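You operate a simulated robot arm through the tools that you are given. There is no shell and no other tool. Be economical: measure what you need, move in short steps, check, and stop when the job is done.

You run a simulated robot arm. Do the job below in one go: nothing can be reset, and whatever is moved stays where it is left.

Task
Lift the tape measure off the plaster, wet the sponge and wipe the tool box lid clean.
Fine: tape to the latch end; purple sponge, wetted on the pad tray, put back; tray, latch, drawers and other tape stay.
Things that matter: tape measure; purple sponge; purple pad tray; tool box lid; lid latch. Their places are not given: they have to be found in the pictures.

It is judged by the outcome, as a careful person would: the job done as asked, and still so three seconds after it is handed in. It fails if anything else is knocked over, pushed out of place, dropped, spilled or broken. A push-on lid holds only when it is set on centred and level and pressed home; a screw cap is set on level and turned clockwise until tight.

Robot
A 6-joint arm with a two-finger parallel gripper, fixed in place. Base frame: the origin is at the foot of the arm, x ahead of it, y to its left, z up. Lengths are in mm, angles in degrees, forces in N, time in s.
With the tool pointing down near the work surface it reaches from about 100 to 560 mm from the base axis. Its first joint turns from -66.0 to 66.0 degrees. Payload 2.9 kg.
The TCP is the grasp point between the finger pads, 30 mm short of the fingertips. In the tool frame z runs along the fingers and y along their closing line. The gripper opens to 110 mm. The fingers are 20 mm wide and 10 mm thick; the gripper's body (48 by 112 mm) begins 55 mm behind the TCP.
Orientation is that of the tool frame in the base frame, as [roll, pitch, yaw] about the fixed x, y, z axes, in that order (R = Rz(yaw) Ry(pitch) Rx(roll)). With the fingers straight down and closing along the base's y, the tool's x points along the base's -x, its y along +y and its z along -z.

Tools
- The arm moves only by the tool send_rows. Its argument "targets" is a list of rows, each a list of 7 numbers: the turn, a rotation vector about the base's x, y, z in degrees, then the shift along the base's x, y, z in m, then the gripper command, from -1 (fully open) to 1 (shut), values between in proportion. In form: [[ax, ay, az, tx, ty, tz, jaw], ...]. A call has 1 to 10 rows; each row shifts and turns the commanded pose from where the row before left it. Each row takes 0.2 s and may step no farther than 50 mm and 8.6 degrees from the row before; otherwise, or with a gripper value out of range, the whole call is refused. Where a pose cannot be reached the arm comes as near as it can. A force on the tool above 40 N (or 10 N above the force at the start of the call, whichever is more), or a blocked arm, ends the call early, and 0.2 s more pass. Each finger travels about 108 mm/s and halts on what it meets, pressing with about 32 N; the grip force reading is that of the motor and also rises with nothing between the fingers. The clock runs only during rows and for 0.2 s after the last one: add rows that do not move to give the fingers time. It gives the time, the measured TCP pose, the force on the tool (base axes), the opening and the grip force at its end, in the units of the frame above (readings bear some noise).
- Cameras (640 x 400 px; columns grow to the right, rows downward): "scene" is fixed at [70.2, 427.8, 1377.3]; the picture's right is [-0.82, -0.58, 0.00], its down [-0.37, 0.52, -0.77] and it looks along [0.45, -0.63, -0.64] (base axes); focal length 362 px, centre (320, 200). "wrist" rides on the gripper at [-36, 0, -57] in the tool frame; the picture's right is [0.00, -1.00, 0.00], its down [0.97, 0.00, -0.24] and it looks along [0.24, 0.00, 0.97] (tool axes); focal length 218 px, centre (320, 200).
- get_image(camera): a new picture of that camera. It takes no simulated time.
- probe_pixels(camera, pixels): there is no depth. For up to 12 entries [column, row, z] of the newest picture of that camera ("zoom" is the newest enlarged one), the place [x, y] in the base frame at which the ray of that pixel passes the height z, good to about 2 mm. It takes no simulated time.
- inspect(camera, box): a new picture of the part [left, top, right, bottom] of that camera's present view, enlarged. It takes no simulated time.
- finish_job(): hands the job in; it is judged then, once.

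Work in short steps. Measure before you move; look again where a grasp or a placing could have gone wrong, and mend it. You have 80 turns and 46 pictures in all, those below and enlarged ones among them. Open the gripper and draw the arm clear of the work before you hand the job in, unless the task says otherwise; then end with one line.

The tools are called after "Request:" by a JSON object that holds its "fn" and its "kwargs". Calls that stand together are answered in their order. send_rows: Moves the arm, as the interface text tells. Its arguments: {"type":"object","properties":{"targets":{"type":"array","items":{"type":"array","items":{"type":"number"}}}},"required":["targets"]} The other tools are called the same way: get_image (camera) takes a picture; probe_pixels (camera, pixels) gives the place at which the rays of pixels pass given heights; inspect (camera, box) takes an enlarged picture of a part of a camera's view; finish_job () hands the job in.

At the start:

```text
time: 0.0
ee_pos: [317.3, -159.5, 1060.2]
tool_rot: [-180.0, -0.1, 179.9]
wrist_force: [0.2, 0.1, 0.4]
grip_width: 110.0
grasp_force: 0.1
```

scene: 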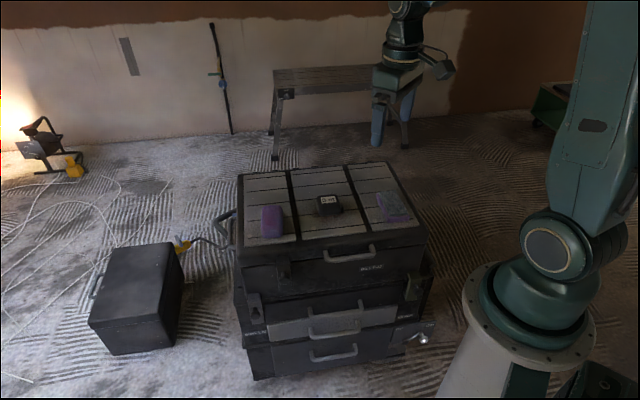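
wrist: 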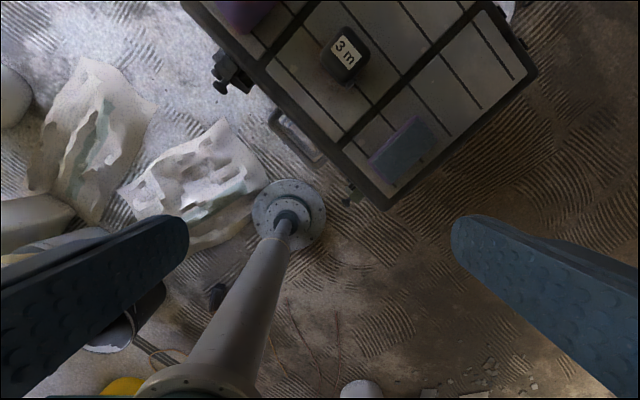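

The scene shows the tool box with its lid at about (330,205), carrying a purple block at (272,222), a tape at (328,205) and a purple tray at (395,207). I'll enlarge both views.

Request:
{"fn": "inspect", "kwargs": {"camera": "scene", "box": [220, 150, 440, 288]}}

Request:
{"fn": "inspect", "kwargs": {"camera": "wrist", "box": [180, 0, 550, 230]}}

```text
2.90 times, centred on (330, 219) of scene
```

zoom: 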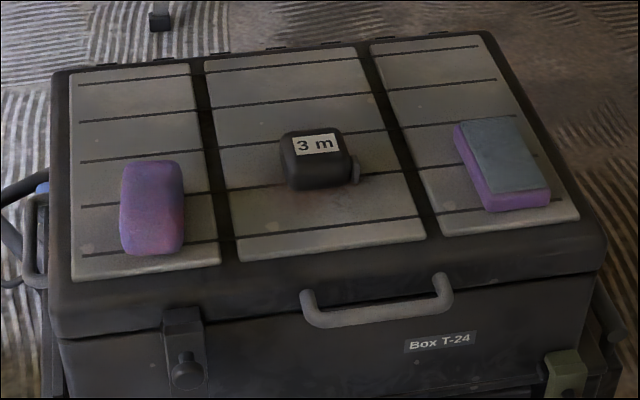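

```text
1.73 times, centred on (365, 115) of wrist
```

zoom: 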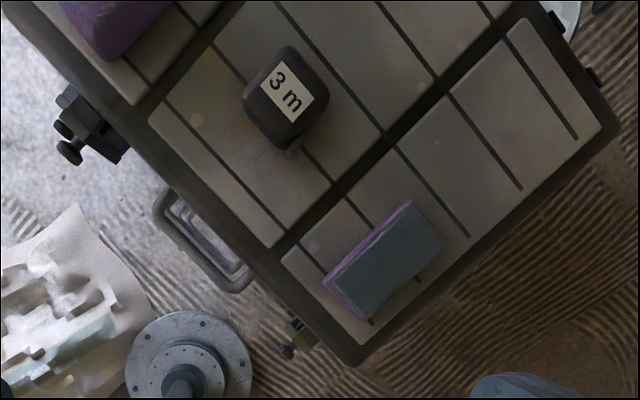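

I locate the same panel corner in both pictures: scene (419.5,224) and wrist (390,199), to solve the lid height.

Request:
{"fn": "probe_pixels", "kwargs": {"camera": "scene", "pixels": [[419.5, 224, 700], [419.5, 224, 750], [419.5, 224, 800], [245, 246, 700], [245, 246, 750], [245, 246, 800]]}}

Request:
{"fn": "probe_pixels", "kwargs": {"camera": "wrist", "pixels": [[390, 199, 700], [390, 199, 750], [390, 199, 800], [257, 60, 700], [257, 60, 750], [257, 60, 800]]}}

```text
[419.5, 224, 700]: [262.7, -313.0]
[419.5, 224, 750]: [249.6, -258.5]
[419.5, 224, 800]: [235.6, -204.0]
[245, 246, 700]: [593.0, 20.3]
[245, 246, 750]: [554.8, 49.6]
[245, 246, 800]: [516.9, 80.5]
```

```text
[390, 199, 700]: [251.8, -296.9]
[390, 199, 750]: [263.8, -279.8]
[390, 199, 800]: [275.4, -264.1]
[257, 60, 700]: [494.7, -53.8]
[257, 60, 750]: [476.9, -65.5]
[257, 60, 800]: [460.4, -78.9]
```

The lid panels lie at z≈722, with the front-right panel corner at about (257,-288). I move the wrist camera 150 mm ahead to see the whole lid.

Request:
{"fn": "send_rows", "kwargs": {"targets": [[0, 0, 0, 0.04, 0, 0, -1], [0, 0, 0, 0.04, 0, 0, -1], [0, 0, 0, 0.04, 0, 0, -1], [0, 0, 0, 0.03, 0, 0, -1]]}}

Request:
{"fn": "get_image", "kwargs": {"camera": "wrist"}}

```text
time: 1.0
ee_pos: [468.2, -158.3, 1058.8]
tool_rot: [-180.0, -0.1, -179.9]
wrist_force: [-1.4, 0.4, -0.1]
grip_width: 110.2
grasp_force: 0.0
```

```text
41 pictures are left
```

wrist: 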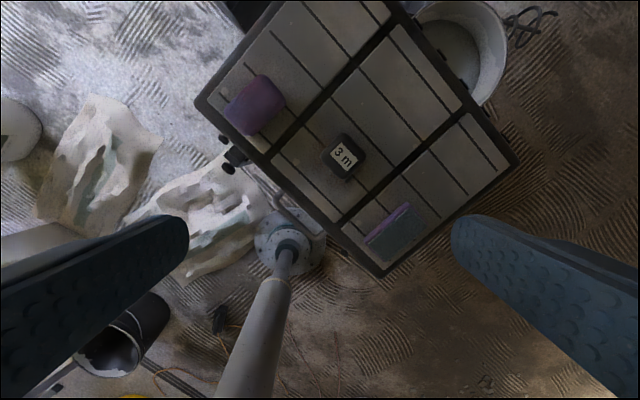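

Now nearly the whole lid is visible (corners near (195,100), (380,275), (515,165)). I enlarge it.

Request:
{"fn": "inspect", "kwargs": {"camera": "wrist", "box": [190, 60, 400, 190]}}

Request:
{"fn": "inspect", "kwargs": {"camera": "wrist", "box": [300, 100, 540, 250]}}

Request:
{"fn": "inspect", "kwargs": {"camera": "scene", "box": [225, 240, 445, 378]}}

```text
3.05 times, centred on (295, 125) of wrist
```

zoom: 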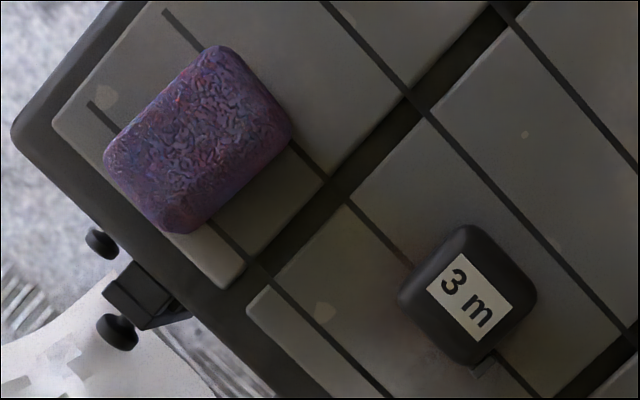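

```text
2.67 times, centred on (420, 175) of wrist
```

zoom: 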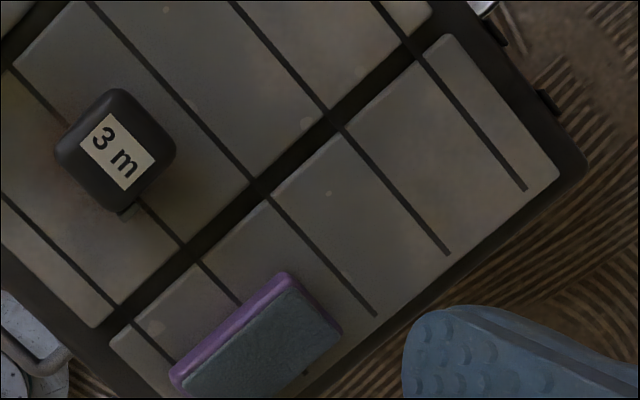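

```text
2.90 times, centred on (335, 309) of scene
```

zoom: 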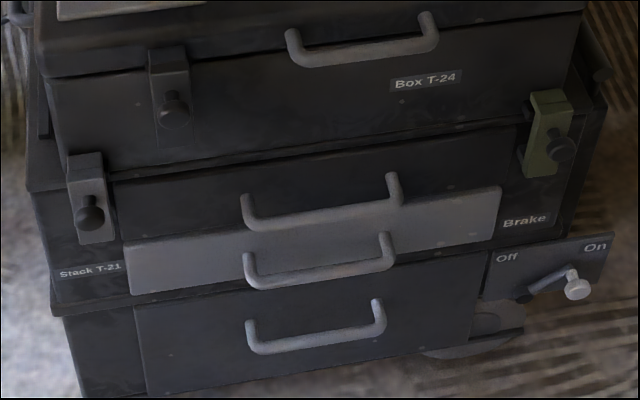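

The only latch on the lid itself is at the front left (zoom (145,300)), at the sponge's end, so the tape belongs on that end. I take measurements of tape, sponge, tray and lid corners.

Request:
{"fn": "get_image", "kwargs": {"camera": "wrist"}}

Request:
{"fn": "probe_pixels", "kwargs": {"camera": "wrist", "pixels": [[343, 157, 755], [255, 105, 745], [395, 231, 740], [195, 102, 722], [382, 276, 722], [517, 163, 722], [343, 223, 722], [278, 157, 722], [269, 152, 722], [208, 98, 722], [236, 160, 720], [380, 268, 722]]}}

```text
37 pictures are left
```

wrist: 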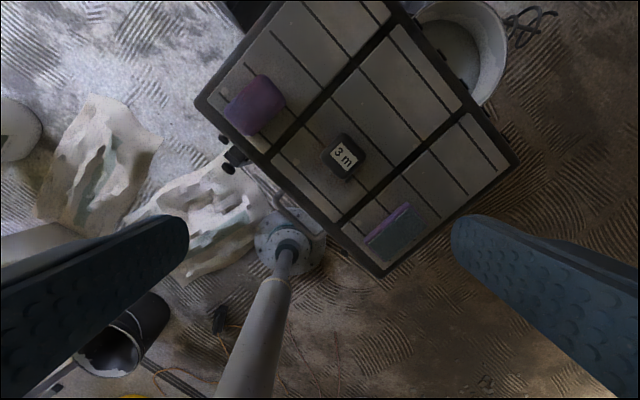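

```text
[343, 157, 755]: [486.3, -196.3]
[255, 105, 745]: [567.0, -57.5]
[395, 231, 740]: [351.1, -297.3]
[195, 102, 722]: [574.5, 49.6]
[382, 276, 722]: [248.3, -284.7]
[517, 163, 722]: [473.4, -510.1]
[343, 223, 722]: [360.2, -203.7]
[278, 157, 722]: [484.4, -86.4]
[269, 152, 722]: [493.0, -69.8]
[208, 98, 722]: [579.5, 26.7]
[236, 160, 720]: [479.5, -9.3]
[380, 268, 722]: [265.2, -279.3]
```

Tape is at about (486,-196), sponge (567,-57), tray (351,-297). I lower toward the tape to find the plaster.

Request:
{"fn": "send_rows", "kwargs": {"targets": [[0, 0, 0, 0.01, -0.01, -0.045, -1], [0, 0, 0, 0.01, -0.01, -0.045, -1], [0, 0, 0, 0, -0.01, -0.045, -1], [0, 0, 0, 0, 0, -0.035, -1]]}}

Request:
{"fn": "inspect", "kwargs": {"camera": "wrist", "box": [140, 0, 500, 225]}}

```text
time: 2.0
ee_pos: [488.9, -188.9, 889.0]
tool_rot: [-179.9, 0.0, 180.0]
wrist_force: [0.0, -0.1, -0.2]
grip_width: 109.9
grasp_force: 0.0
```

```text
1.78 times, centred on (320, 112) of wrist
```

zoom: 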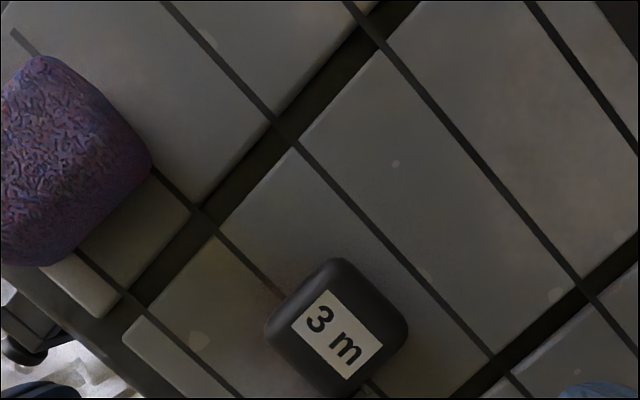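

No clear plaster is visible outside a brownish tint around the tape (zoom (335,330)). I turn the tool 45° so the fingers close along the box's depth, staying over the tape.

Request:
{"fn": "send_rows", "kwargs": {"targets": [[0, 0, 7.5, 0, 0, 0, -1], [0, 0, 7.5, 0, 0, 0, -1], [0, 0, 7.5, 0, 0, 0, -1], [0, 0, 7.5, 0, 0, 0, -1], [0, 0, 7.5, 0, 0, 0, -1], [0, 0, 7.5, -0.003, -0.007, 0, -1]]}}

Request:
{"fn": "get_image", "kwargs": {"camera": "wrist"}}

```text
time: 3.4
ee_pos: [484.7, -197.5, 889.2]
tool_rot: [-179.9, -0.1, -134.8]
wrist_force: [-0.8, 0.0, -1.0]
grip_width: 109.8
grasp_force: 0.1
```

```text
35 pictures are left
```

wrist: 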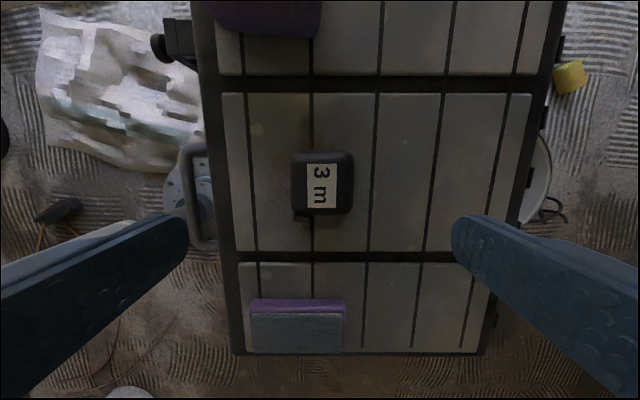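

The view is now aligned with the box. I enlarge the middle panel around the tape at (323,182).

Request:
{"fn": "inspect", "kwargs": {"camera": "wrist", "box": [200, 80, 424, 220]}}

Request:
{"fn": "probe_pixels", "kwargs": {"camera": "wrist", "pixels": [[293, 182, 745], [354, 182, 745], [323, 152, 750], [323, 214, 740], [223, 94, 722], [236, 250, 722], [528, 94, 722], [246, 76, 722], [540, 76, 722], [240, 264, 722], [495, 262, 722]]}}

```text
2.86 times, centred on (312, 150) of wrist
```

zoom: 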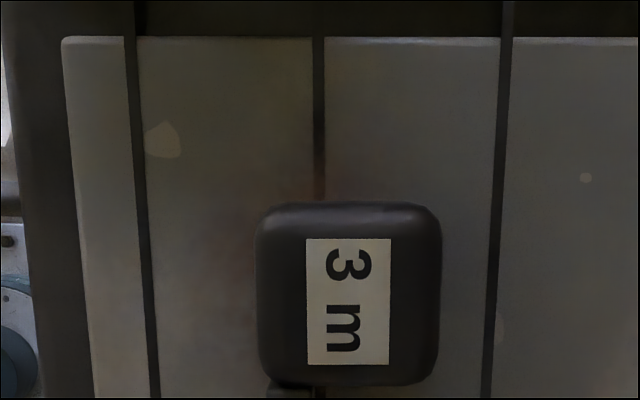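

```text
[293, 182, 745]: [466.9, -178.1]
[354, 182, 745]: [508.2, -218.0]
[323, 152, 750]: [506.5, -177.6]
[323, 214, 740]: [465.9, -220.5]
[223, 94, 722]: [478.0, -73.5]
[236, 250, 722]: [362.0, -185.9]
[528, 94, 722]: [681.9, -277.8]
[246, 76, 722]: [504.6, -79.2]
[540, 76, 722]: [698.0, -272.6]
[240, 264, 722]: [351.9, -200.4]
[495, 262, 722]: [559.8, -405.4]
```

Tape centre ≈ (487,-198), about 58 mm wide. I shift slightly and descend to TCP z≈760 (tips near 730), open.

Request:
{"fn": "send_rows", "kwargs": {"targets": [[0, 0, 0, 0.002, -0.001, -0.045, -1], [0, 0, 0, 0, 0, -0.045, -1], [0, 0, 0, 0, 0, -0.03, -1], [0, 0, 0, 0, 0, -0.009, -1]]}}

Request:
{"fn": "get_image", "kwargs": {"camera": "wrist"}}

Request:
{"fn": "inspect", "kwargs": {"camera": "scene", "box": [260, 150, 420, 250]}}

```text
time: 4.4
ee_pos: [487.0, -197.6, 760.6]
tool_rot: [180.0, 0.0, -135.1]
wrist_force: [-0.1, -0.1, 0.2]
grip_width: 109.8
grasp_force: 0.1
```

```text
33 pictures are left
```

wrist: 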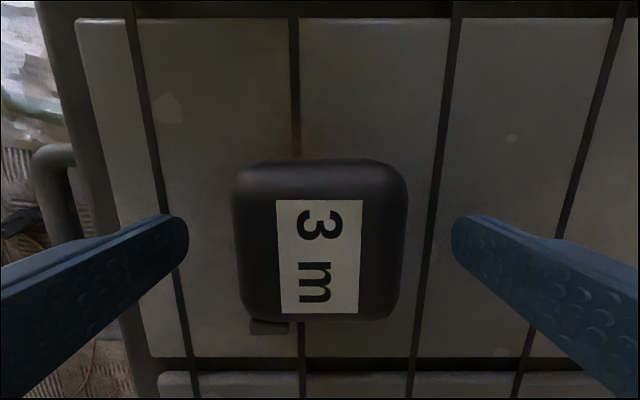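

```text
4.00 times, centred on (340, 200) of scene
```

zoom: 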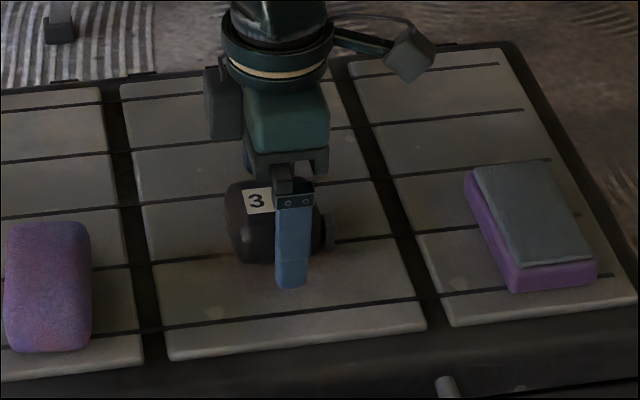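

Tape is centred between the fingers (columns 233–408, centre 320). I close.

Request:
{"fn": "send_rows", "kwargs": {"targets": [[0, 0, 0, 0, 0, -0.003, -1], [0, 0, 0, 0, 0, 0, 0.3], [0, 0, 0, 0, 0, 0, 0.6], [0, 0, 0, 0, 0, 0, 0.6], [0, 0, 0, 0, 0, 0, 0.6]]}}

```text
time: 5.6
ee_pos: [487.3, -197.1, 757.7]
tool_rot: [-180.0, -0.1, -135.0]
wrist_force: [-0.1, 0.2, 0.3]
grip_width: 61.6
grasp_force: 32.4
```

Gripped at 61.6 mm with 32 N. I lift 60 mm and look.

Request:
{"fn": "send_rows", "kwargs": {"targets": [[0, 0, 0, 0, 0, 0.01, 0.6], [0, 0, 0, 0, 0, 0.025, 0.6], [0, 0, 0, 0, 0, 0.025, 0.6]]}}

Request:
{"fn": "inspect", "kwargs": {"camera": "scene", "box": [230, 130, 430, 255]}}

```text
time: 6.4
ee_pos: [487.0, -196.6, 816.7]
tool_rot: [179.9, 0.0, -134.9]
wrist_force: [0.4, -0.6, -2.0]
grip_width: 61.9
grasp_force: 32.3
```

```text
3.20 times, centred on (330, 192) of scene
```

zoom: 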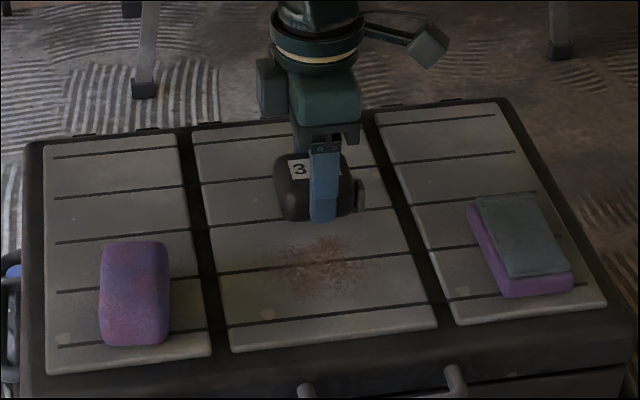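

The brown plaster patch is exposed (zoom (280–375,235–300)). I carry the tape over to the left (latch-end) panel behind the sponge, aiming at about (631,-145), watching reach.

Request:
{"fn": "send_rows", "kwargs": {"targets": [[0, 0, 0, 0.036, 0.003, 0.01, 0.6], [0, 0, 0, 0.036, 0.013, 0, 0.6], [0, 0, 0, 0.036, 0.018, 0, 0.6], [0, 0, 0, 0.036, 0.018, 0, 0.6], [0, 0, 0, 0, 0, 0, 0.6]]}}

Request:
{"fn": "get_image", "kwargs": {"camera": "wrist"}}

Request:
{"fn": "inspect", "kwargs": {"camera": "scene", "box": [230, 130, 430, 255]}}

```text
time: 7.6
ee_pos: [630.7, -144.1, 827.2]
tool_rot: [179.9, 0.0, -135.0]
wrist_force: [-0.4, -0.6, -1.9]
grip_width: 61.9
grasp_force: 32.0
```

```text
30 pictures are left
```

wrist: 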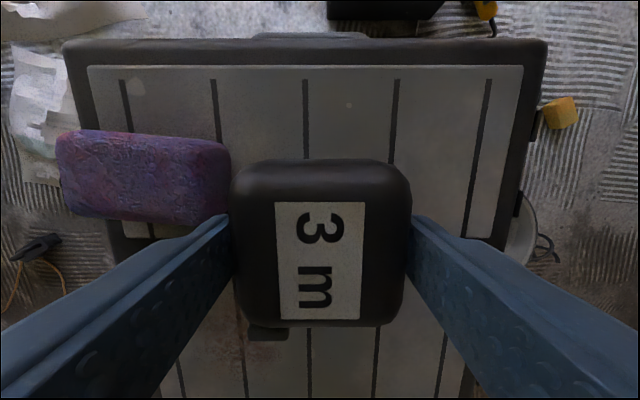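

```text
3.20 times, centred on (330, 192) of scene
```

zoom: 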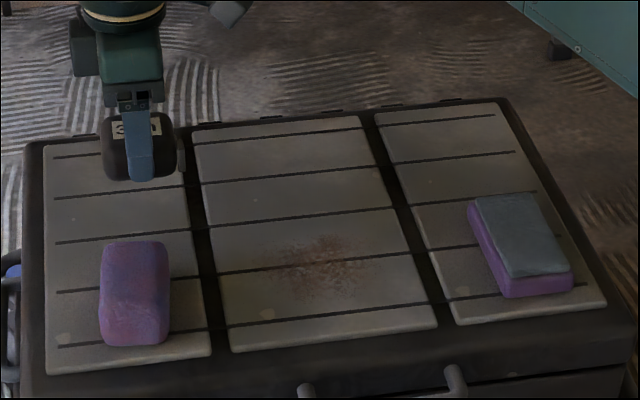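

Reach is fine. The sponge spans columns 57–230, rows 130–222; I measure it, the panel, and the plaster patch.

Request:
{"fn": "probe_pixels", "kwargs": {"camera": "wrist", "pixels": [[57, 175, 740], [230, 175, 740], [145, 130, 740], [145, 222, 740], [90, 66, 722], [522, 66, 722], [492, 238, 722]]}}

Request:
{"fn": "probe_pixels", "kwargs": {"camera": "zoom", "pixels": [[275, 265, 722], [378, 265, 722], [325, 232, 722], [325, 302, 722], [325, 264, 722], [133, 295, 745], [100, 250, 755], [170, 330, 730]]}}

```text
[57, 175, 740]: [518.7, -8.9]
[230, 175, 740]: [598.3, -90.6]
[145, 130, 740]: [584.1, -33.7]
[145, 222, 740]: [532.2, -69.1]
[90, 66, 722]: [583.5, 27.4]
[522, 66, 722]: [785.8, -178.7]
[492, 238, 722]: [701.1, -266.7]
```

```text
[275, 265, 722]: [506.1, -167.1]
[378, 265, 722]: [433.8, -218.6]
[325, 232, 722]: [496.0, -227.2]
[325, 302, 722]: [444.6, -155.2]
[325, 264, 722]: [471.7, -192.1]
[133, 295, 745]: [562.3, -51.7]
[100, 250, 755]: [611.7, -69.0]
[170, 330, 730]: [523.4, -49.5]
```

Sponge ends at depth ≈103 mm, so I move the tape to (652,-138) for finger clearance and descend to z≈760.

Request:
{"fn": "send_rows", "kwargs": {"targets": [[0, 0, 0, 0.022, 0.006, 0, 0.6], [0, 0, 0, 0, 0, -0.035, 0.6], [0, 0, 0, 0, 0, -0.02, 0.6], [0, 0, 0, 0, 0, -0.01, 0.6], [0, 0, 0, 0, 0, 0, 0.6]]}}

```text
time: 8.8
ee_pos: [654.0, -138.3, 762.6]
tool_rot: [-180.0, 0.0, -135.0]
wrist_force: [-0.1, 0.7, -1.4]
grip_width: 61.6
grasp_force: 31.8
```

Height is 762.6 with only the tape's weight felt; I lower in 1.5 mm steps to 757.6.

Request:
{"fn": "send_rows", "kwargs": {"targets": [[0, 0, 0, 0, 0, -0.002, 0.6], [0, 0, 0, 0, 0, -0.0015, 0.6], [0, 0, 0, 0, 0, -0.001, 0.6], [0, 0, 0, 0, 0, 0, 0.6]]}}

```text
time: 9.8
ee_pos: [653.1, -140.6, 758.3]
tool_rot: [180.0, 0.0, -135.0]
wrist_force: [-0.5, 0.3, -2.8]
grip_width: 61.8
grasp_force: 32.3
```

Still no contact; I lower 1 mm more, then open modestly (about 80 mm).

Request:
{"fn": "send_rows", "kwargs": {"targets": [[0, 0, 0, 0, 0, -0.001, 0.6], [0, 0, 0, 0, 0, 0, 0.6], [0, 0, 0, 0, 0, 0, -0.2], [0, 0, 0, 0, 0, 0, -0.45], [0, 0, 0, 0, 0, 0, -0.45]]}}

Request:
{"fn": "get_image", "kwargs": {"camera": "wrist"}}

```text
time: 11.0
ee_pos: [654.2, -139.9, 757.3]
tool_rot: [179.9, -0.1, -135.0]
wrist_force: [0.8, 0.6, -0.1]
grip_width: 79.7
grasp_force: 0.0
```

```text
28 pictures are left
```

wrist: 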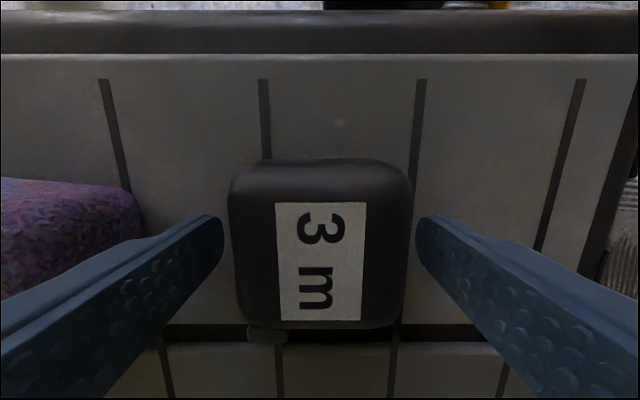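

The tape stands flat and free. I rise, then move toward the sponge while turning the tool -90° to grip across its 62 mm width.

Request:
{"fn": "send_rows", "kwargs": {"targets": [[0, 0, 0, 0, 0, 0.04, -0.45], [0, 0, 0, 0, 0, 0.05, -0.45], [0, 0, 0, 0, 0, 0.03, -0.45], [0, 0, -8.5, -0.02, 0.01, 0, -1], [0, 0, -8.5, -0.02, 0.02, 0, -1], [0, 0, -8.5, -0.02, 0.02, 0, -1], [0, 0, -8.5, -0.02, 0.02, 0, -1], [0, 0, -8.5, -0.01, 0.02, 0, -1]]}}

Request:
{"fn": "send_rows", "kwargs": {"targets": [[0, 0, -8.5, 0, 0, 0, -1], [0, 0, -8.5, 0, 0, 0, -1], [0, 0, -8.5, 0, 0, 0, -1], [0, 0, -8.5, 0, 0, 0, -1], [0, 0, -8.5, 0, 0, 0, -1], [0, 0, -5, 0, 0, 0, -1]]}}

Request:
{"fn": "get_image", "kwargs": {"camera": "wrist"}}

Request:
{"fn": "inspect", "kwargs": {"camera": "scene", "box": [220, 150, 330, 260]}}

```text
time: 12.8
ee_pos: [561.5, -46.9, 876.2]
tool_rot: [-180.0, 0.1, -177.6]
wrist_force: [0.3, 1.0, 0.0]
grip_width: 109.7
grasp_force: 0.1
```

```text
time: 14.2
ee_pos: [563.6, -49.2, 877.3]
tool_rot: [-180.0, 0.0, 134.8]
wrist_force: [0.8, 0.8, 0.1]
grip_width: 109.9
grasp_force: 0.0
```

```text
27 pictures are left
```

wrist: 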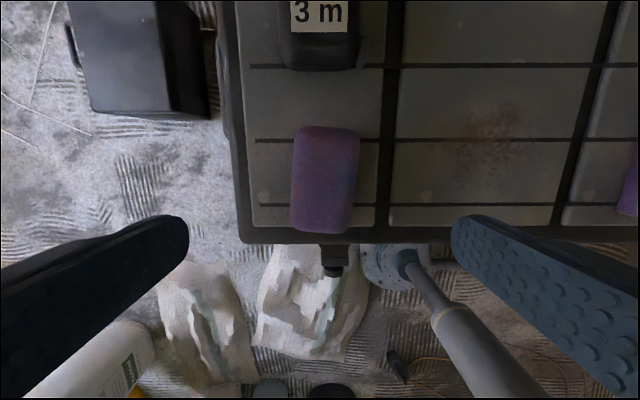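

```text
3.64 times, centred on (275, 205) of scene
```

zoom: 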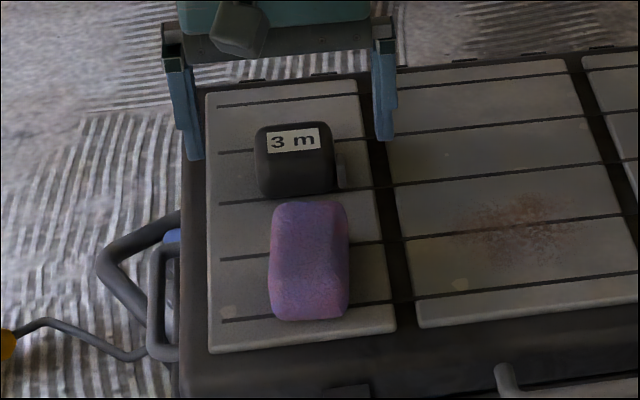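

I measure the sponge outline (columns 291–360, rows 126–235) and the plaster patch (450–535, 100–165).

Request:
{"fn": "probe_pixels", "kwargs": {"camera": "wrist", "pixels": [[293, 180, 745], [356, 180, 745], [330, 126, 745], [322, 235, 745], [455, 133, 722], [535, 133, 722], [495, 98, 722], [495, 168, 722], [253, 224, 722], [378, 222, 722], [389, 222, 722], [560, 222, 722]]}}

```text
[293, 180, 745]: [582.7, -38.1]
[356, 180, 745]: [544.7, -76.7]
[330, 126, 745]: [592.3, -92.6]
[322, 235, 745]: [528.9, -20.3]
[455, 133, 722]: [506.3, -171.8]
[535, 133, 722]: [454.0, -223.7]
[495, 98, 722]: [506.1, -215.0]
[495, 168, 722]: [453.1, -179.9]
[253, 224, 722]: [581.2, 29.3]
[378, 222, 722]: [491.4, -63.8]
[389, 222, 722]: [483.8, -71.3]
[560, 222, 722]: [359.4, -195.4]
```

Sponge centre ≈ (562,-57), plaster centre ≈ (480,-197). I descend on the sponge to TCP z≈764.

Request:
{"fn": "send_rows", "kwargs": {"targets": [[0, 0, 0, -0.001, -0.008, -0.04, -1], [0, 0, 0, 0, 0, -0.04, -1], [0, 0, 0, 0, 0, -0.025, -1], [0, 0, 0, 0, 0, -0.008, -1], [0, 0, 0, 0, 0, 0, -1]]}}

Request:
{"fn": "get_image", "kwargs": {"camera": "wrist"}}

Request:
{"fn": "inspect", "kwargs": {"camera": "scene", "box": [220, 150, 330, 260]}}

```text
time: 15.4
ee_pos: [562.2, -58.5, 763.7]
tool_rot: [179.9, 0.0, 134.9]
wrist_force: [-0.9, -0.2, -0.2]
grip_width: 110.2
grasp_force: 0.1
```

```text
25 pictures are left
```

wrist: 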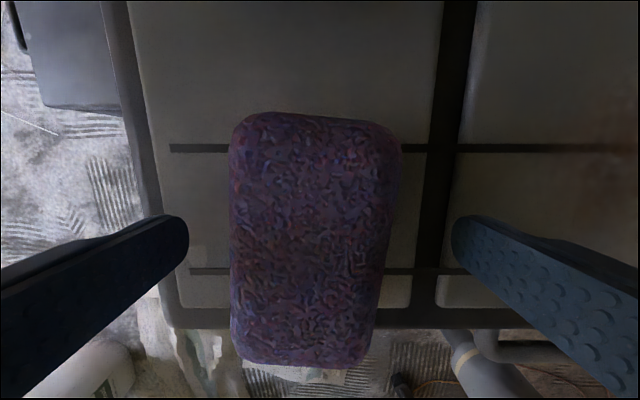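

```text
3.64 times, centred on (275, 205) of scene
```

zoom: 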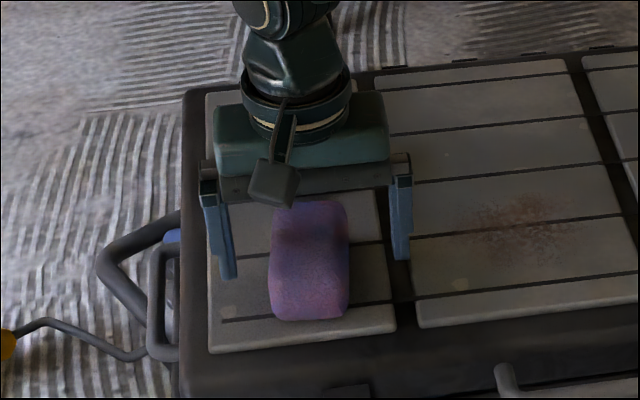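

The sponge is between the fingers (columns 230–398). I close and wait.

Request:
{"fn": "send_rows", "kwargs": {"targets": [[0, 0, 0, 0, 0, 0, -0.4], [0, 0, 0, 0, 0, 0, 0.1], [0, 0, 0, 0, 0, 0, 0.5], [0, 0, 0, 0, 0, 0, 0.5], [0, 0, 0, 0, 0, 0, 0.5]]}}

Request:
{"fn": "send_rows", "kwargs": {"targets": [[0, 0, 0, 0, 0, 0.01, 0.5], [0, 0, 0, 0, 0, 0.03, 0.5], [0, 0, 0, 0, 0, 0.04, 0.5]]}}

Request:
{"fn": "inspect", "kwargs": {"camera": "scene", "box": [220, 110, 420, 260]}}

```text
time: 16.6
ee_pos: [561.9, -57.7, 764.4]
tool_rot: [-180.0, 0.0, 135.0]
wrist_force: [0.7, 0.0, -0.8]
grip_width: 54.5
grasp_force: 31.7
```

```text
time: 17.4
ee_pos: [560.9, -58.0, 844.5]
tool_rot: [-179.9, -0.1, 135.0]
wrist_force: [0.0, -0.5, -1.0]
grip_width: 54.1
grasp_force: 32.3
```

```text
2.67 times, centred on (320, 185) of scene
```

zoom: 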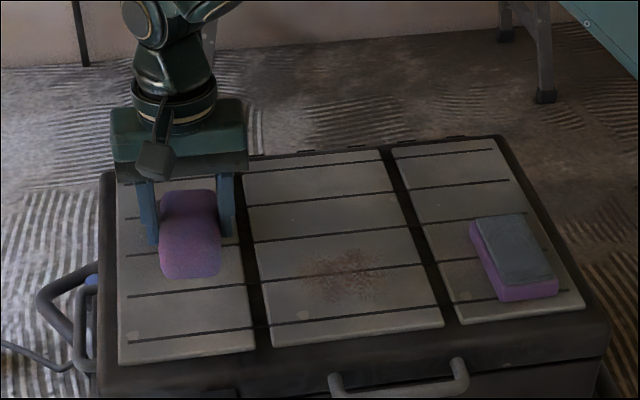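

Sponge is held (54 mm). I carry it high toward the tray and stop short to measure the tray.

Request:
{"fn": "send_rows", "kwargs": {"targets": [[0, 0, 0, -0.03, -0.034, 0.01, 0.5], [0, 0, 0, -0.03, -0.034, 0, 0.5], [0, 0, 0, -0.03, -0.034, 0, 0.5], [0, 0, 0, -0.03, -0.034, 0, 0.5], [0, 0, 0, 0, 0, 0, 0.5]]}}

Request:
{"fn": "get_image", "kwargs": {"camera": "wrist"}}

Request:
{"fn": "inspect", "kwargs": {"camera": "scene", "box": [220, 140, 420, 265]}}

```text
time: 18.6
ee_pos: [443.2, -194.9, 853.9]
tool_rot: [-180.0, 0.0, 135.0]
wrist_force: [-0.3, 0.4, -0.6]
grip_width: 54.2
grasp_force: 31.9
```

```text
22 pictures are left
```

wrist: 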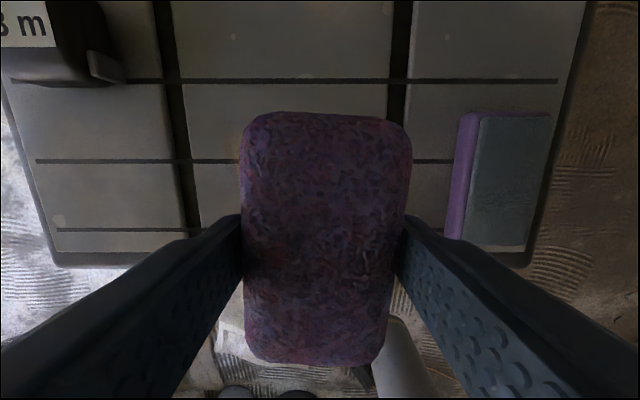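

```text
3.20 times, centred on (320, 202) of scene
```

zoom: 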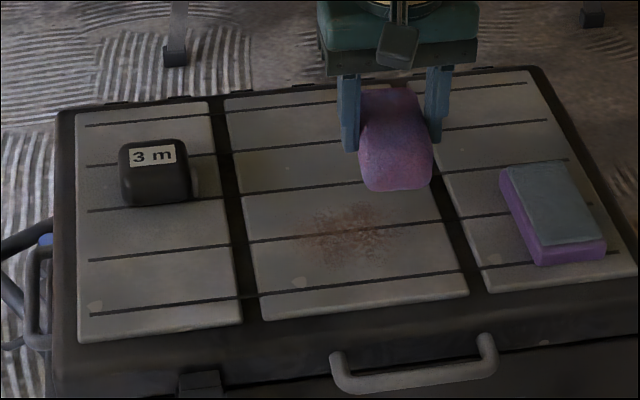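

I solve the pad height from its back corners: wrist (480,117),(552,115); scene zoom (510,168),(570,160).

Request:
{"fn": "probe_pixels", "kwargs": {"camera": "wrist", "pixels": [[480, 117, 735], [480, 117, 750], [552, 115, 735], [552, 115, 750], [525, 245, 735], [525, 245, 750], [463, 240, 735], [463, 240, 750]]}}

Request:
{"fn": "probe_pixels", "kwargs": {"camera": "zoom", "pixels": [[510, 168, 735], [510, 168, 750], [570, 160, 735], [570, 160, 750], [606, 240, 735], [606, 240, 750], [540, 247, 735], [540, 247, 750]]}}

```text
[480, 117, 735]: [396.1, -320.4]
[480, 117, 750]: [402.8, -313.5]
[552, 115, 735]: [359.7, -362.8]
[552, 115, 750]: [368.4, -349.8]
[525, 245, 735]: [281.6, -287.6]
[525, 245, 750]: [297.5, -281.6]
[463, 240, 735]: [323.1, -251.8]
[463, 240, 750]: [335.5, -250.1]
```

```text
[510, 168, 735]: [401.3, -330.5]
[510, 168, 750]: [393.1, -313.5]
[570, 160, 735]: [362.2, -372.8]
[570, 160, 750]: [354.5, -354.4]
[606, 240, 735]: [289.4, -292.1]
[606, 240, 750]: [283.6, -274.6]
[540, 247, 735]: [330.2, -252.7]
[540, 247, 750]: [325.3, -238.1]
```

The pad top is at z≈742, centre ≈ (344,-303), so sponge contact should come at TCP ≈ 784. I move over it and lower to about 792.

Request:
{"fn": "send_rows", "kwargs": {"targets": [[0, 0, 0, -0.025, -0.027, 0, 0.5], [0, 0, 0, -0.025, -0.027, 0, 0.5], [0, 0, 0, -0.025, -0.027, 0, 0.5], [0, 0, 0, -0.024, -0.027, 0, 0.5], [0, 0, 0, 0, 0, -0.03, 0.5], [0, 0, 0, 0, 0, -0.025, 0.5], [0, 0, 0, 0, 0, -0.008, 0.5], [0, 0, 0, 0, 0, 0, 0.5]]}}

Request:
{"fn": "inspect", "kwargs": {"camera": "scene", "box": [340, 150, 450, 260]}}

```text
time: 20.4
ee_pos: [343.3, -302.1, 790.5]
tool_rot: [180.0, 0.0, 135.0]
wrist_force: [0.1, 0.0, 0.0]
grip_width: 54.0
grasp_force: 32.1
```

```text
3.64 times, centred on (395, 205) of scene
```

zoom: 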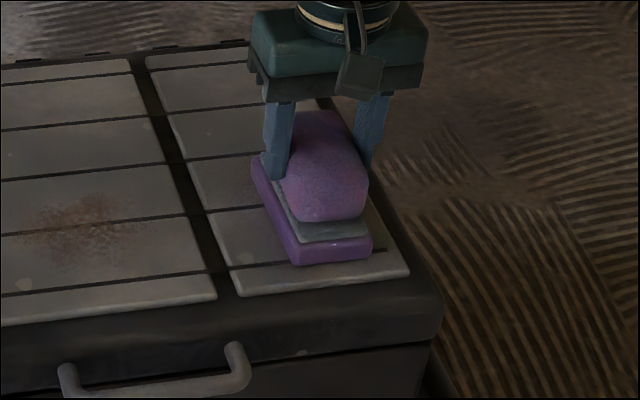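

The sponge hovers squarely over the grey pad. I press down in 1.5–2 mm steps watching force.

Request:
{"fn": "send_rows", "kwargs": {"targets": [[0, 0, 0, 0, 0, -0.003, 0.5], [0, 0, 0, 0, 0, -0.002, 0.5], [0, 0, 0, 0, 0, -0.002, 0.5], [0, 0, 0, 0, 0, 0, 0.5]]}}

```text
time: 21.4
ee_pos: [344.2, -302.4, 785.3]
tool_rot: [180.0, 0.4, 134.9]
wrist_force: [4.3, -2.1, 29.6]
grip_width: 53.4
grasp_force: 31.6
```

Contact with about 30 N. I ease half a millimetre and hold a second to soak, then lift.

Request:
{"fn": "send_rows", "kwargs": {"targets": [[0, 0, 0, 0, 0, 0.0007, 0.5], [0, 0, 0, 0, 0, 0, 0.5], [0, 0, 0, 0, 0, 0, 0.5], [0, 0, 0, 0, 0, 0, 0.5], [0, 0, 0, 0, 0, 0, 0.5], [0, 0, 0, 0, 0, 0, 0.5]]}}

Request:
{"fn": "send_rows", "kwargs": {"targets": [[0, 0, 0, 0, 0, 0.005, 0.5], [0, 0, 0, 0, 0, 0.025, 0.5], [0, 0, 0, 0, 0, 0.025, 0.5]]}}

Request:
{"fn": "inspect", "kwargs": {"camera": "scene", "box": [300, 130, 450, 260]}}

```text
time: 22.8
ee_pos: [343.8, -301.2, 785.5]
tool_rot: [180.0, 0.2, 135.0]
wrist_force: [5.6, -4.2, 23.4]
grip_width: 53.1
grasp_force: 32.1
```

```text
time: 23.6
ee_pos: [341.9, -299.2, 839.0]
tool_rot: [179.9, -0.2, 135.0]
wrist_force: [0.0, 0.1, -0.8]
grip_width: 53.2
grasp_force: 32.1
```

```text
3.08 times, centred on (375, 195) of scene
```

zoom: 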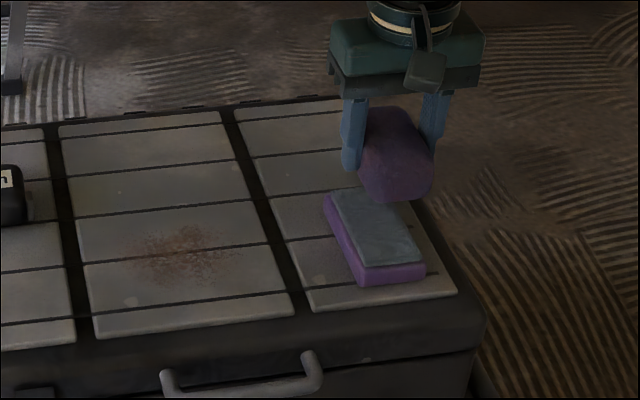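

The sponge is darker (wet) and the tray unmoved. I move over the near side of the patch (454,-223) and lower to about 770.

Request:
{"fn": "send_rows", "kwargs": {"targets": [[0, 0, 0, 0.037, 0.025, 0, 0.5], [0, 0, 0, 0.037, 0.025, 0, 0.5], [0, 0, 0, 0.037, 0.025, 0, 0.5], [0, 0, 0, 0, 0, -0.035, 0.5], [0, 0, 0, 0, 0, -0.025, 0.5], [0, 0, 0, 0, 0, -0.008, 0.5], [0, 0, 0, 0, 0, 0, 0.5]]}}

Request:
{"fn": "send_rows", "kwargs": {"targets": [[0, 0, 0, 0, 0, -0.003, 0.5], [0, 0, 0, 0, 0, -0.001, 0.5], [0, 0, 0, 0, 0, -0.001, 0.5], [0, 0, 0, 0, 0, 0, 0.5]]}}

```text
time: 25.2
ee_pos: [453.3, -225.6, 772.4]
tool_rot: [180.0, 0.1, 135.0]
wrist_force: [0.7, 0.3, -0.8]
grip_width: 53.0
grasp_force: 32.5
```

```text
time: 26.2
ee_pos: [453.0, -226.6, 767.4]
tool_rot: [-179.9, 0.0, 135.0]
wrist_force: [1.1, 0.5, -0.2]
grip_width: 53.1
grasp_force: 32.1
```

No contact yet at 767.4; I lower in 1 mm steps.

Request:
{"fn": "send_rows", "kwargs": {"targets": [[0, 0, 0, 0, 0, -0.0015, 0.5], [0, 0, 0, 0, 0, -0.001, 0.5], [0, 0, 0, 0, 0, 0, 0.5]]}}

```text
time: 27.0
ee_pos: [453.2, -226.3, 765.7]
tool_rot: [179.9, 0.0, 135.0]
wrist_force: [0.1, -0.1, -0.3]
grip_width: 53.2
grasp_force: 32.2
```

Request:
{"fn": "send_rows", "kwargs": {"targets": [[0, 0, 0, 0, 0, -0.001, 0.5], [0, 0, 0, 0, 0, -0.001, 0.5], [0, 0, 0, 0, 0, 0, 0.5]]}}

```text
time: 27.8
ee_pos: [454.9, -226.2, 762.9]
tool_rot: [180.0, 0.0, 135.0]
wrist_force: [0.5, 0.5, -0.3]
grip_width: 53.2
grasp_force: 32.2
```

Still free at 762.9; I continue down gently.

Request:
{"fn": "send_rows", "kwargs": {"targets": [[0, 0, 0, 0, 0, -0.001, 0.5], [0, 0, 0, 0, 0, -0.001, 0.5], [0, 0, 0, 0, 0, 0, 0.5]]}}

```text
time: 28.6
ee_pos: [454.6, -225.8, 760.7]
tool_rot: [-180.0, 0.0, 135.0]
wrist_force: [-0.6, 0.4, 0.0]
grip_width: 53.0
grasp_force: 32.1
```

No contact where expected; I look at the sponge from both cameras.

Request:
{"fn": "inspect", "kwargs": {"camera": "scene", "box": [270, 140, 400, 250]}}

Request:
{"fn": "get_image", "kwargs": {"camera": "wrist"}}

```text
3.64 times, centred on (335, 195) of scene
```

zoom: 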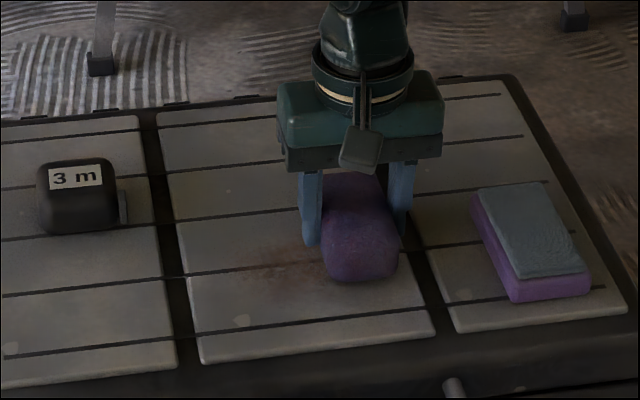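

```text
17 pictures are left
```

wrist: 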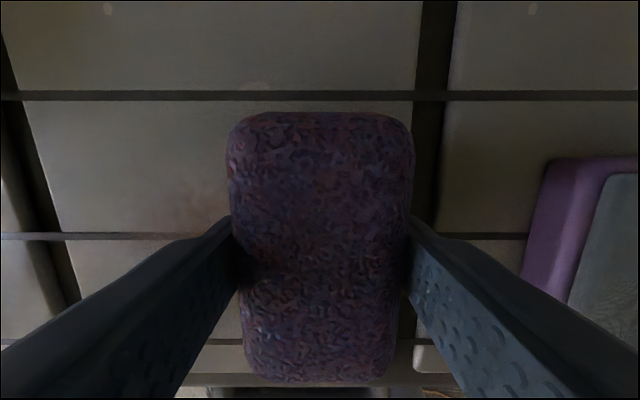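

The sponge slid slightly up in the fingers on the pad. It is near the lid; I go on down in 1 mm steps.

Request:
{"fn": "send_rows", "kwargs": {"targets": [[0, 0, 0, 0, 0, -0.001, 0.5], [0, 0, 0, 0, 0, -0.0007, 0.5], [0, 0, 0, 0, 0, 0, 0.5]]}}

```text
time: 29.4
ee_pos: [454.7, -225.9, 760.2]
tool_rot: [179.9, 0.0, 135.1]
wrist_force: [0.0, 0.5, -0.3]
grip_width: 53.3
grasp_force: 32.5
```

Request:
{"fn": "send_rows", "kwargs": {"targets": [[0, 0, 0, 0, 0, -0.001, 0.5], [0, 0, 0, 0, 0, -0.001, 0.5], [0, 0, 0, 0, 0, 0, 0.5]]}}

```text
time: 30.2
ee_pos: [454.4, -225.9, 758.5]
tool_rot: [179.9, 0.1, 135.0]
wrist_force: [-7.8, 2.5, 26.0]
grip_width: 53.1
grasp_force: 32.4
```

Contact at 758.5 with 26 N. I ease 0.5 mm and wipe along the box's length (+x,+y) across the patch, 10 rows of ~9 mm.

Request:
{"fn": "send_rows", "kwargs": {"targets": [[0, 0, 0, 0.003, 0.003, 0.0005, 0.5], [0, 0, 0, 0.006, 0.006, 0, 0.5], [0, 0, 0, 0.0065, 0.0065, 0, 0.5], [0, 0, 0, 0.0065, 0.0065, 0, 0.5], [0, 0, 0, 0.0065, 0.0065, 0, 0.5], [0, 0, 0, 0.0065, 0.0065, 0, 0.5], [0, 0, 0, 0.0065, 0.0065, 0, 0.5], [0, 0, 0, 0.0065, 0.0065, 0, 0.5], [0, 0, 0, 0.0065, 0.0065, 0, 0.5], [0, 0, 0, 0.0065, 0.0065, 0, 0.5]]}}

Request:
{"fn": "inspect", "kwargs": {"camera": "scene", "box": [270, 140, 400, 250]}}

```text
time: 32.4
ee_pos: [515.0, -165.1, 758.1]
tool_rot: [179.9, 0.1, 135.0]
wrist_force: [-5.6, -7.6, 24.8]
grip_width: 53.2
grasp_force: 31.6
```

```text
3.64 times, centred on (335, 195) of scene
```

zoom: 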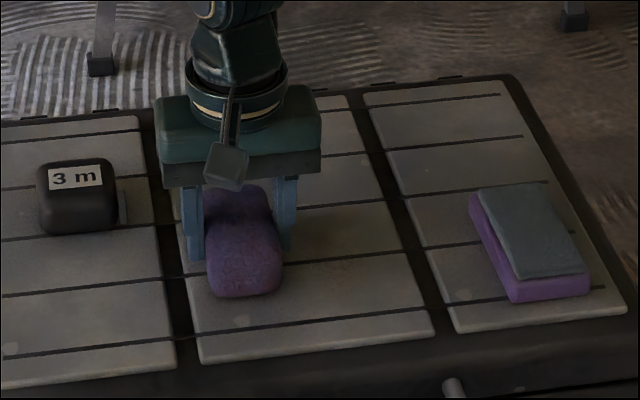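

Stain is mostly gone. I shift 10 mm in depth and stroke back.

Request:
{"fn": "send_rows", "kwargs": {"targets": [[0, 0, 0, 0.007, -0.007, 0, 0.5], [0, 0, 0, -0.008, -0.008, 0, 0.5], [0, 0, 0, -0.008, -0.008, 0, 0.5], [0, 0, 0, -0.008, -0.008, 0, 0.5], [0, 0, 0, -0.008, -0.008, 0, 0.5], [0, 0, 0, -0.008, -0.008, 0, 0.5], [0, 0, 0, -0.008, -0.008, 0, 0.5], [0, 0, 0, -0.008, -0.008, 0, 0.5], [0, 0, 0, -0.007, -0.007, 0, 0.5], [0, 0, 0, -0.014, 0.014, 0, 0.5]]}}

Request:
{"fn": "send_rows", "kwargs": {"targets": [[0, 0, 0, 0.008, 0.008, 0, 0.5], [0, 0, 0, 0.008, 0.008, 0, 0.5], [0, 0, 0, 0.008, 0.008, 0, 0.5], [0, 0, 0, 0.008, 0.008, 0, 0.5], [0, 0, 0, 0.008, 0.008, 0, 0.5], [0, 0, 0, 0.008, 0.008, 0, 0.5], [0, 0, 0, 0.008, 0.008, 0, 0.5], [0, 0, 0, 0.007, 0.007, 0, 0.5]]}}

Request:
{"fn": "send_rows", "kwargs": {"targets": [[0, 0, 0, 0, 0, 0.005, 0.5], [0, 0, 0, 0, 0, 0.025, 0.5], [0, 0, 0, 0.012, 0.025, 0.03, 0.5], [0, 0, 0, 0.02, 0.04, 0.02, 0.5], [0, 0, 0, 0, 0, 0, 0.5]]}}

Request:
{"fn": "inspect", "kwargs": {"camera": "scene", "box": [220, 120, 420, 260]}}

```text
time: 34.6
ee_pos: [443.2, -221.5, 757.6]
tool_rot: [-179.8, 0.2, 134.8]
wrist_force: [3.4, -6.6, 17.9]
grip_width: 53.1
grasp_force: 32.4
```

```text
time: 36.4
ee_pos: [505.8, -157.8, 757.2]
tool_rot: [179.9, 0.0, 135.0]
wrist_force: [-4.6, -3.0, 13.8]
grip_width: 53.1
grasp_force: 32.2
```

```text
time: 37.6
ee_pos: [540.1, -94.6, 835.3]
tool_rot: [-179.9, 0.0, 134.9]
wrist_force: [0.5, 0.6, -0.1]
grip_width: 53.0
grasp_force: 32.8
```

```text
2.86 times, centred on (320, 190) of scene
```

zoom: 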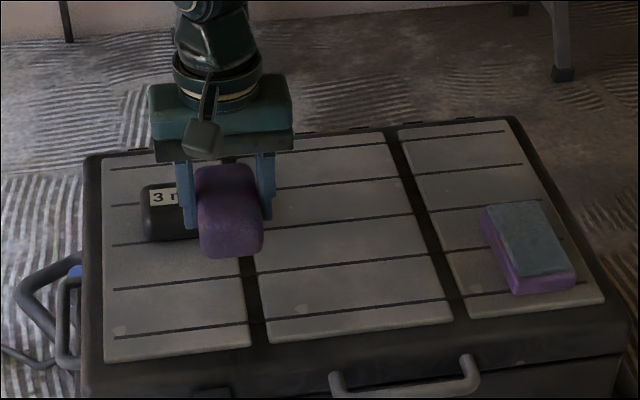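

The patch is clean. I return the sponge to its original place (562,-58) and lower to about 765.

Request:
{"fn": "send_rows", "kwargs": {"targets": [[0, 0, 0, 0.022, 0.037, 0, 0.5], [0, 0, 0, 0, 0, -0.035, 0.5], [0, 0, 0, 0, 0, -0.025, 0.5], [0, 0, 0, 0, 0, -0.011, 0.5], [0, 0, 0, 0, 0, 0, 0.5]]}}

Request:
{"fn": "send_rows", "kwargs": {"targets": [[0, 0, 0, 0, 0, -0.0025, 0.5], [0, 0, 0, 0, 0, -0.001, 0.5], [0, 0, 0, 0, 0, -0.001, 0.5], [0, 0, 0, 0, 0, 0, 0.5]]}}

```text
time: 38.8
ee_pos: [561.8, -55.4, 765.6]
tool_rot: [-180.0, 0.0, 135.1]
wrist_force: [-0.2, 0.2, -0.5]
grip_width: 53.1
grasp_force: 32.2
```

```text
time: 39.8
ee_pos: [561.1, -55.9, 761.2]
tool_rot: [-180.0, 0.0, 135.0]
wrist_force: [0.0, -0.6, -0.1]
grip_width: 52.9
grasp_force: 32.1
```

I lower further in 1 mm steps until contact; also trim y by -2 mm.

Request:
{"fn": "send_rows", "kwargs": {"targets": [[0, 0, 0, 0.001, -0.002, -0.001, 0.5], [0, 0, 0, 0, 0, -0.001, 0.5], [0, 0, 0, 0, 0, -0.0007, 0.5], [0, 0, 0, 0, 0, 0, 0.5]]}}

```text
time: 40.8
ee_pos: [562.8, -57.8, 760.0]
tool_rot: [179.9, -0.1, 134.9]
wrist_force: [-0.3, -0.2, -0.1]
grip_width: 53.1
grasp_force: 32.4
```

Request:
{"fn": "send_rows", "kwargs": {"targets": [[0, 0, 0, 0, 0, -0.001, 0.5], [0, 0, 0, 0, 0, -0.0008, 0.5], [0, 0, 0, 0, 0, 0, 0.5]]}}

```text
time: 41.6
ee_pos: [563.5, -57.2, 757.4]
tool_rot: [180.0, 0.0, 135.0]
wrist_force: [-1.4, -0.6, 3.2]
grip_width: 53.2
grasp_force: 32.1
```

Light contact (3 N) at 757.4. I release gradually, rise, and look.

Request:
{"fn": "send_rows", "kwargs": {"targets": [[0, 0, 0, 0, 0, 0, -0.1], [0, 0, 0, 0, 0, 0, -0.4], [0, 0, 0, 0, 0, 0, -0.8], [0, 0, 0, 0, 0, 0, -0.8], [0, 0, 0, 0, 0, 0.03, -0.8], [0, 0, 0, 0, 0, 0.045, -0.8], [0, 0, 0, 0, 0, 0.045, -0.8], [0, 0, 0, -0.03, -0.03, 0.02, -0.8], [0, 0, 0, -0.03, -0.03, 0.02, -0.8]]}}

Request:
{"fn": "send_rows", "kwargs": {"targets": [[0, 0, 0, -0.03, -0.03, 0.02, -0.8], [0, 0, 0, -0.03, -0.03, 0.02, -0.8], [0, 0, 0, -0.03, 0, 0.03, -0.8], [0, 0, 0, -0.04, 0, 0.03, -0.8], [0, 0, 0, -0.04, 0, 0.03, -0.8], [0, 0, 0, 0, 0, 0, -0.8]]}}

Request:
{"fn": "inspect", "kwargs": {"camera": "scene", "box": [220, 130, 440, 268]}}

Request:
{"fn": "get_image", "kwargs": {"camera": "wrist"}}

```text
time: 43.6
ee_pos: [499.7, -119.0, 917.5]
tool_rot: [-179.9, 0.0, 135.0]
wrist_force: [0.3, -0.2, 0.1]
grip_width: 98.8
grasp_force: 0.1
```

```text
time: 45.0
ee_pos: [331.2, -179.3, 1049.0]
tool_rot: [180.0, 0.0, 135.0]
wrist_force: [0.4, 0.5, -0.3]
grip_width: 98.9
grasp_force: 0.1
```

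```text
2.90 times, centred on (330, 199) of scene
```

zoom: 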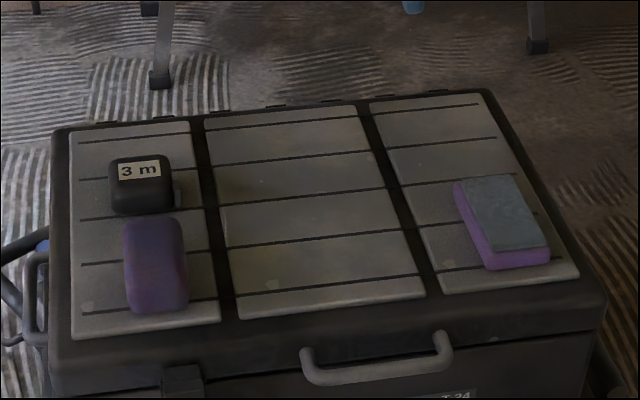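

```text
13 pictures are left
```

wrist: 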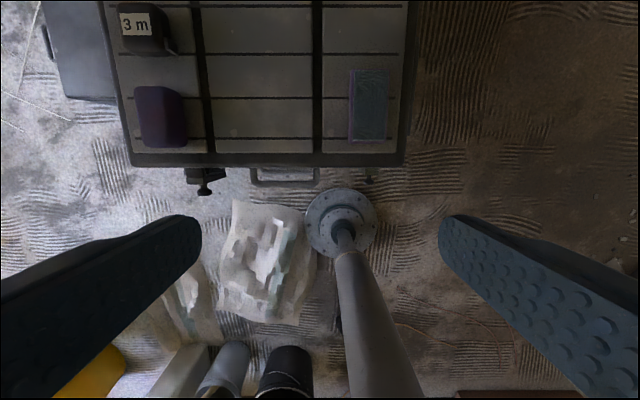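

Everything is in place: sponge back within a couple of mm, tray unmoved. One last close look at the wiped panel and tray.

Request:
{"fn": "inspect", "kwargs": {"camera": "scene", "box": [285, 165, 375, 245]}}

Request:
{"fn": "get_image", "kwargs": {"camera": "scene"}}

```text
5.00 times, centred on (330, 205) of scene
```

zoom: 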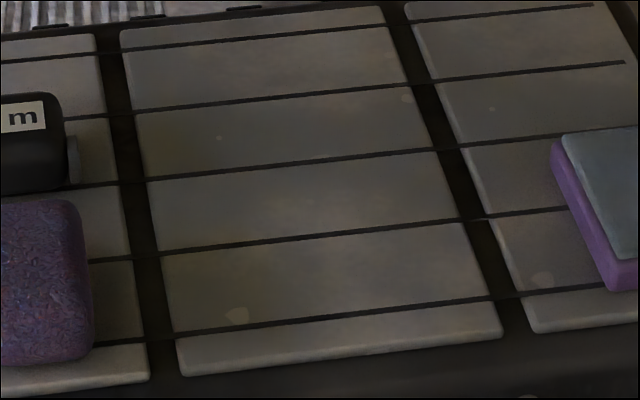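

```text
11 pictures are left
```

scene: 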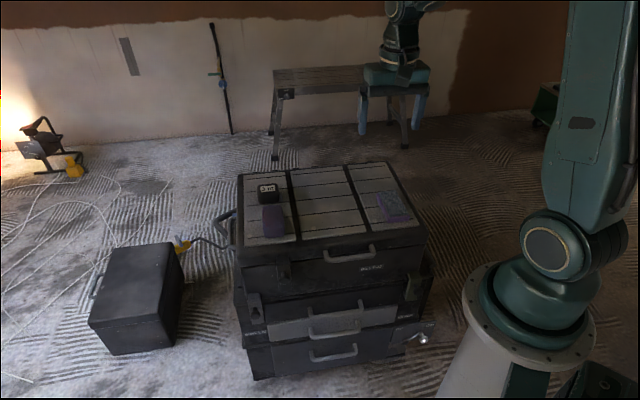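

The lid is clean with no trace of the brown patch, and the arm is clear with an open gripper. I hand in.

Request:
{"fn": "finish_job", "kwargs": {}}

```text
The job is handed in.
```

The lid is wiped clean where the plaster was. The tape measure now stands on the latch-end panel, and the wetted purple sponge is back within a few millimetres of where it started. The tray, latch and drawers look unmoved; I never identified the other tape in the pictures, and the arm touched nothing else.
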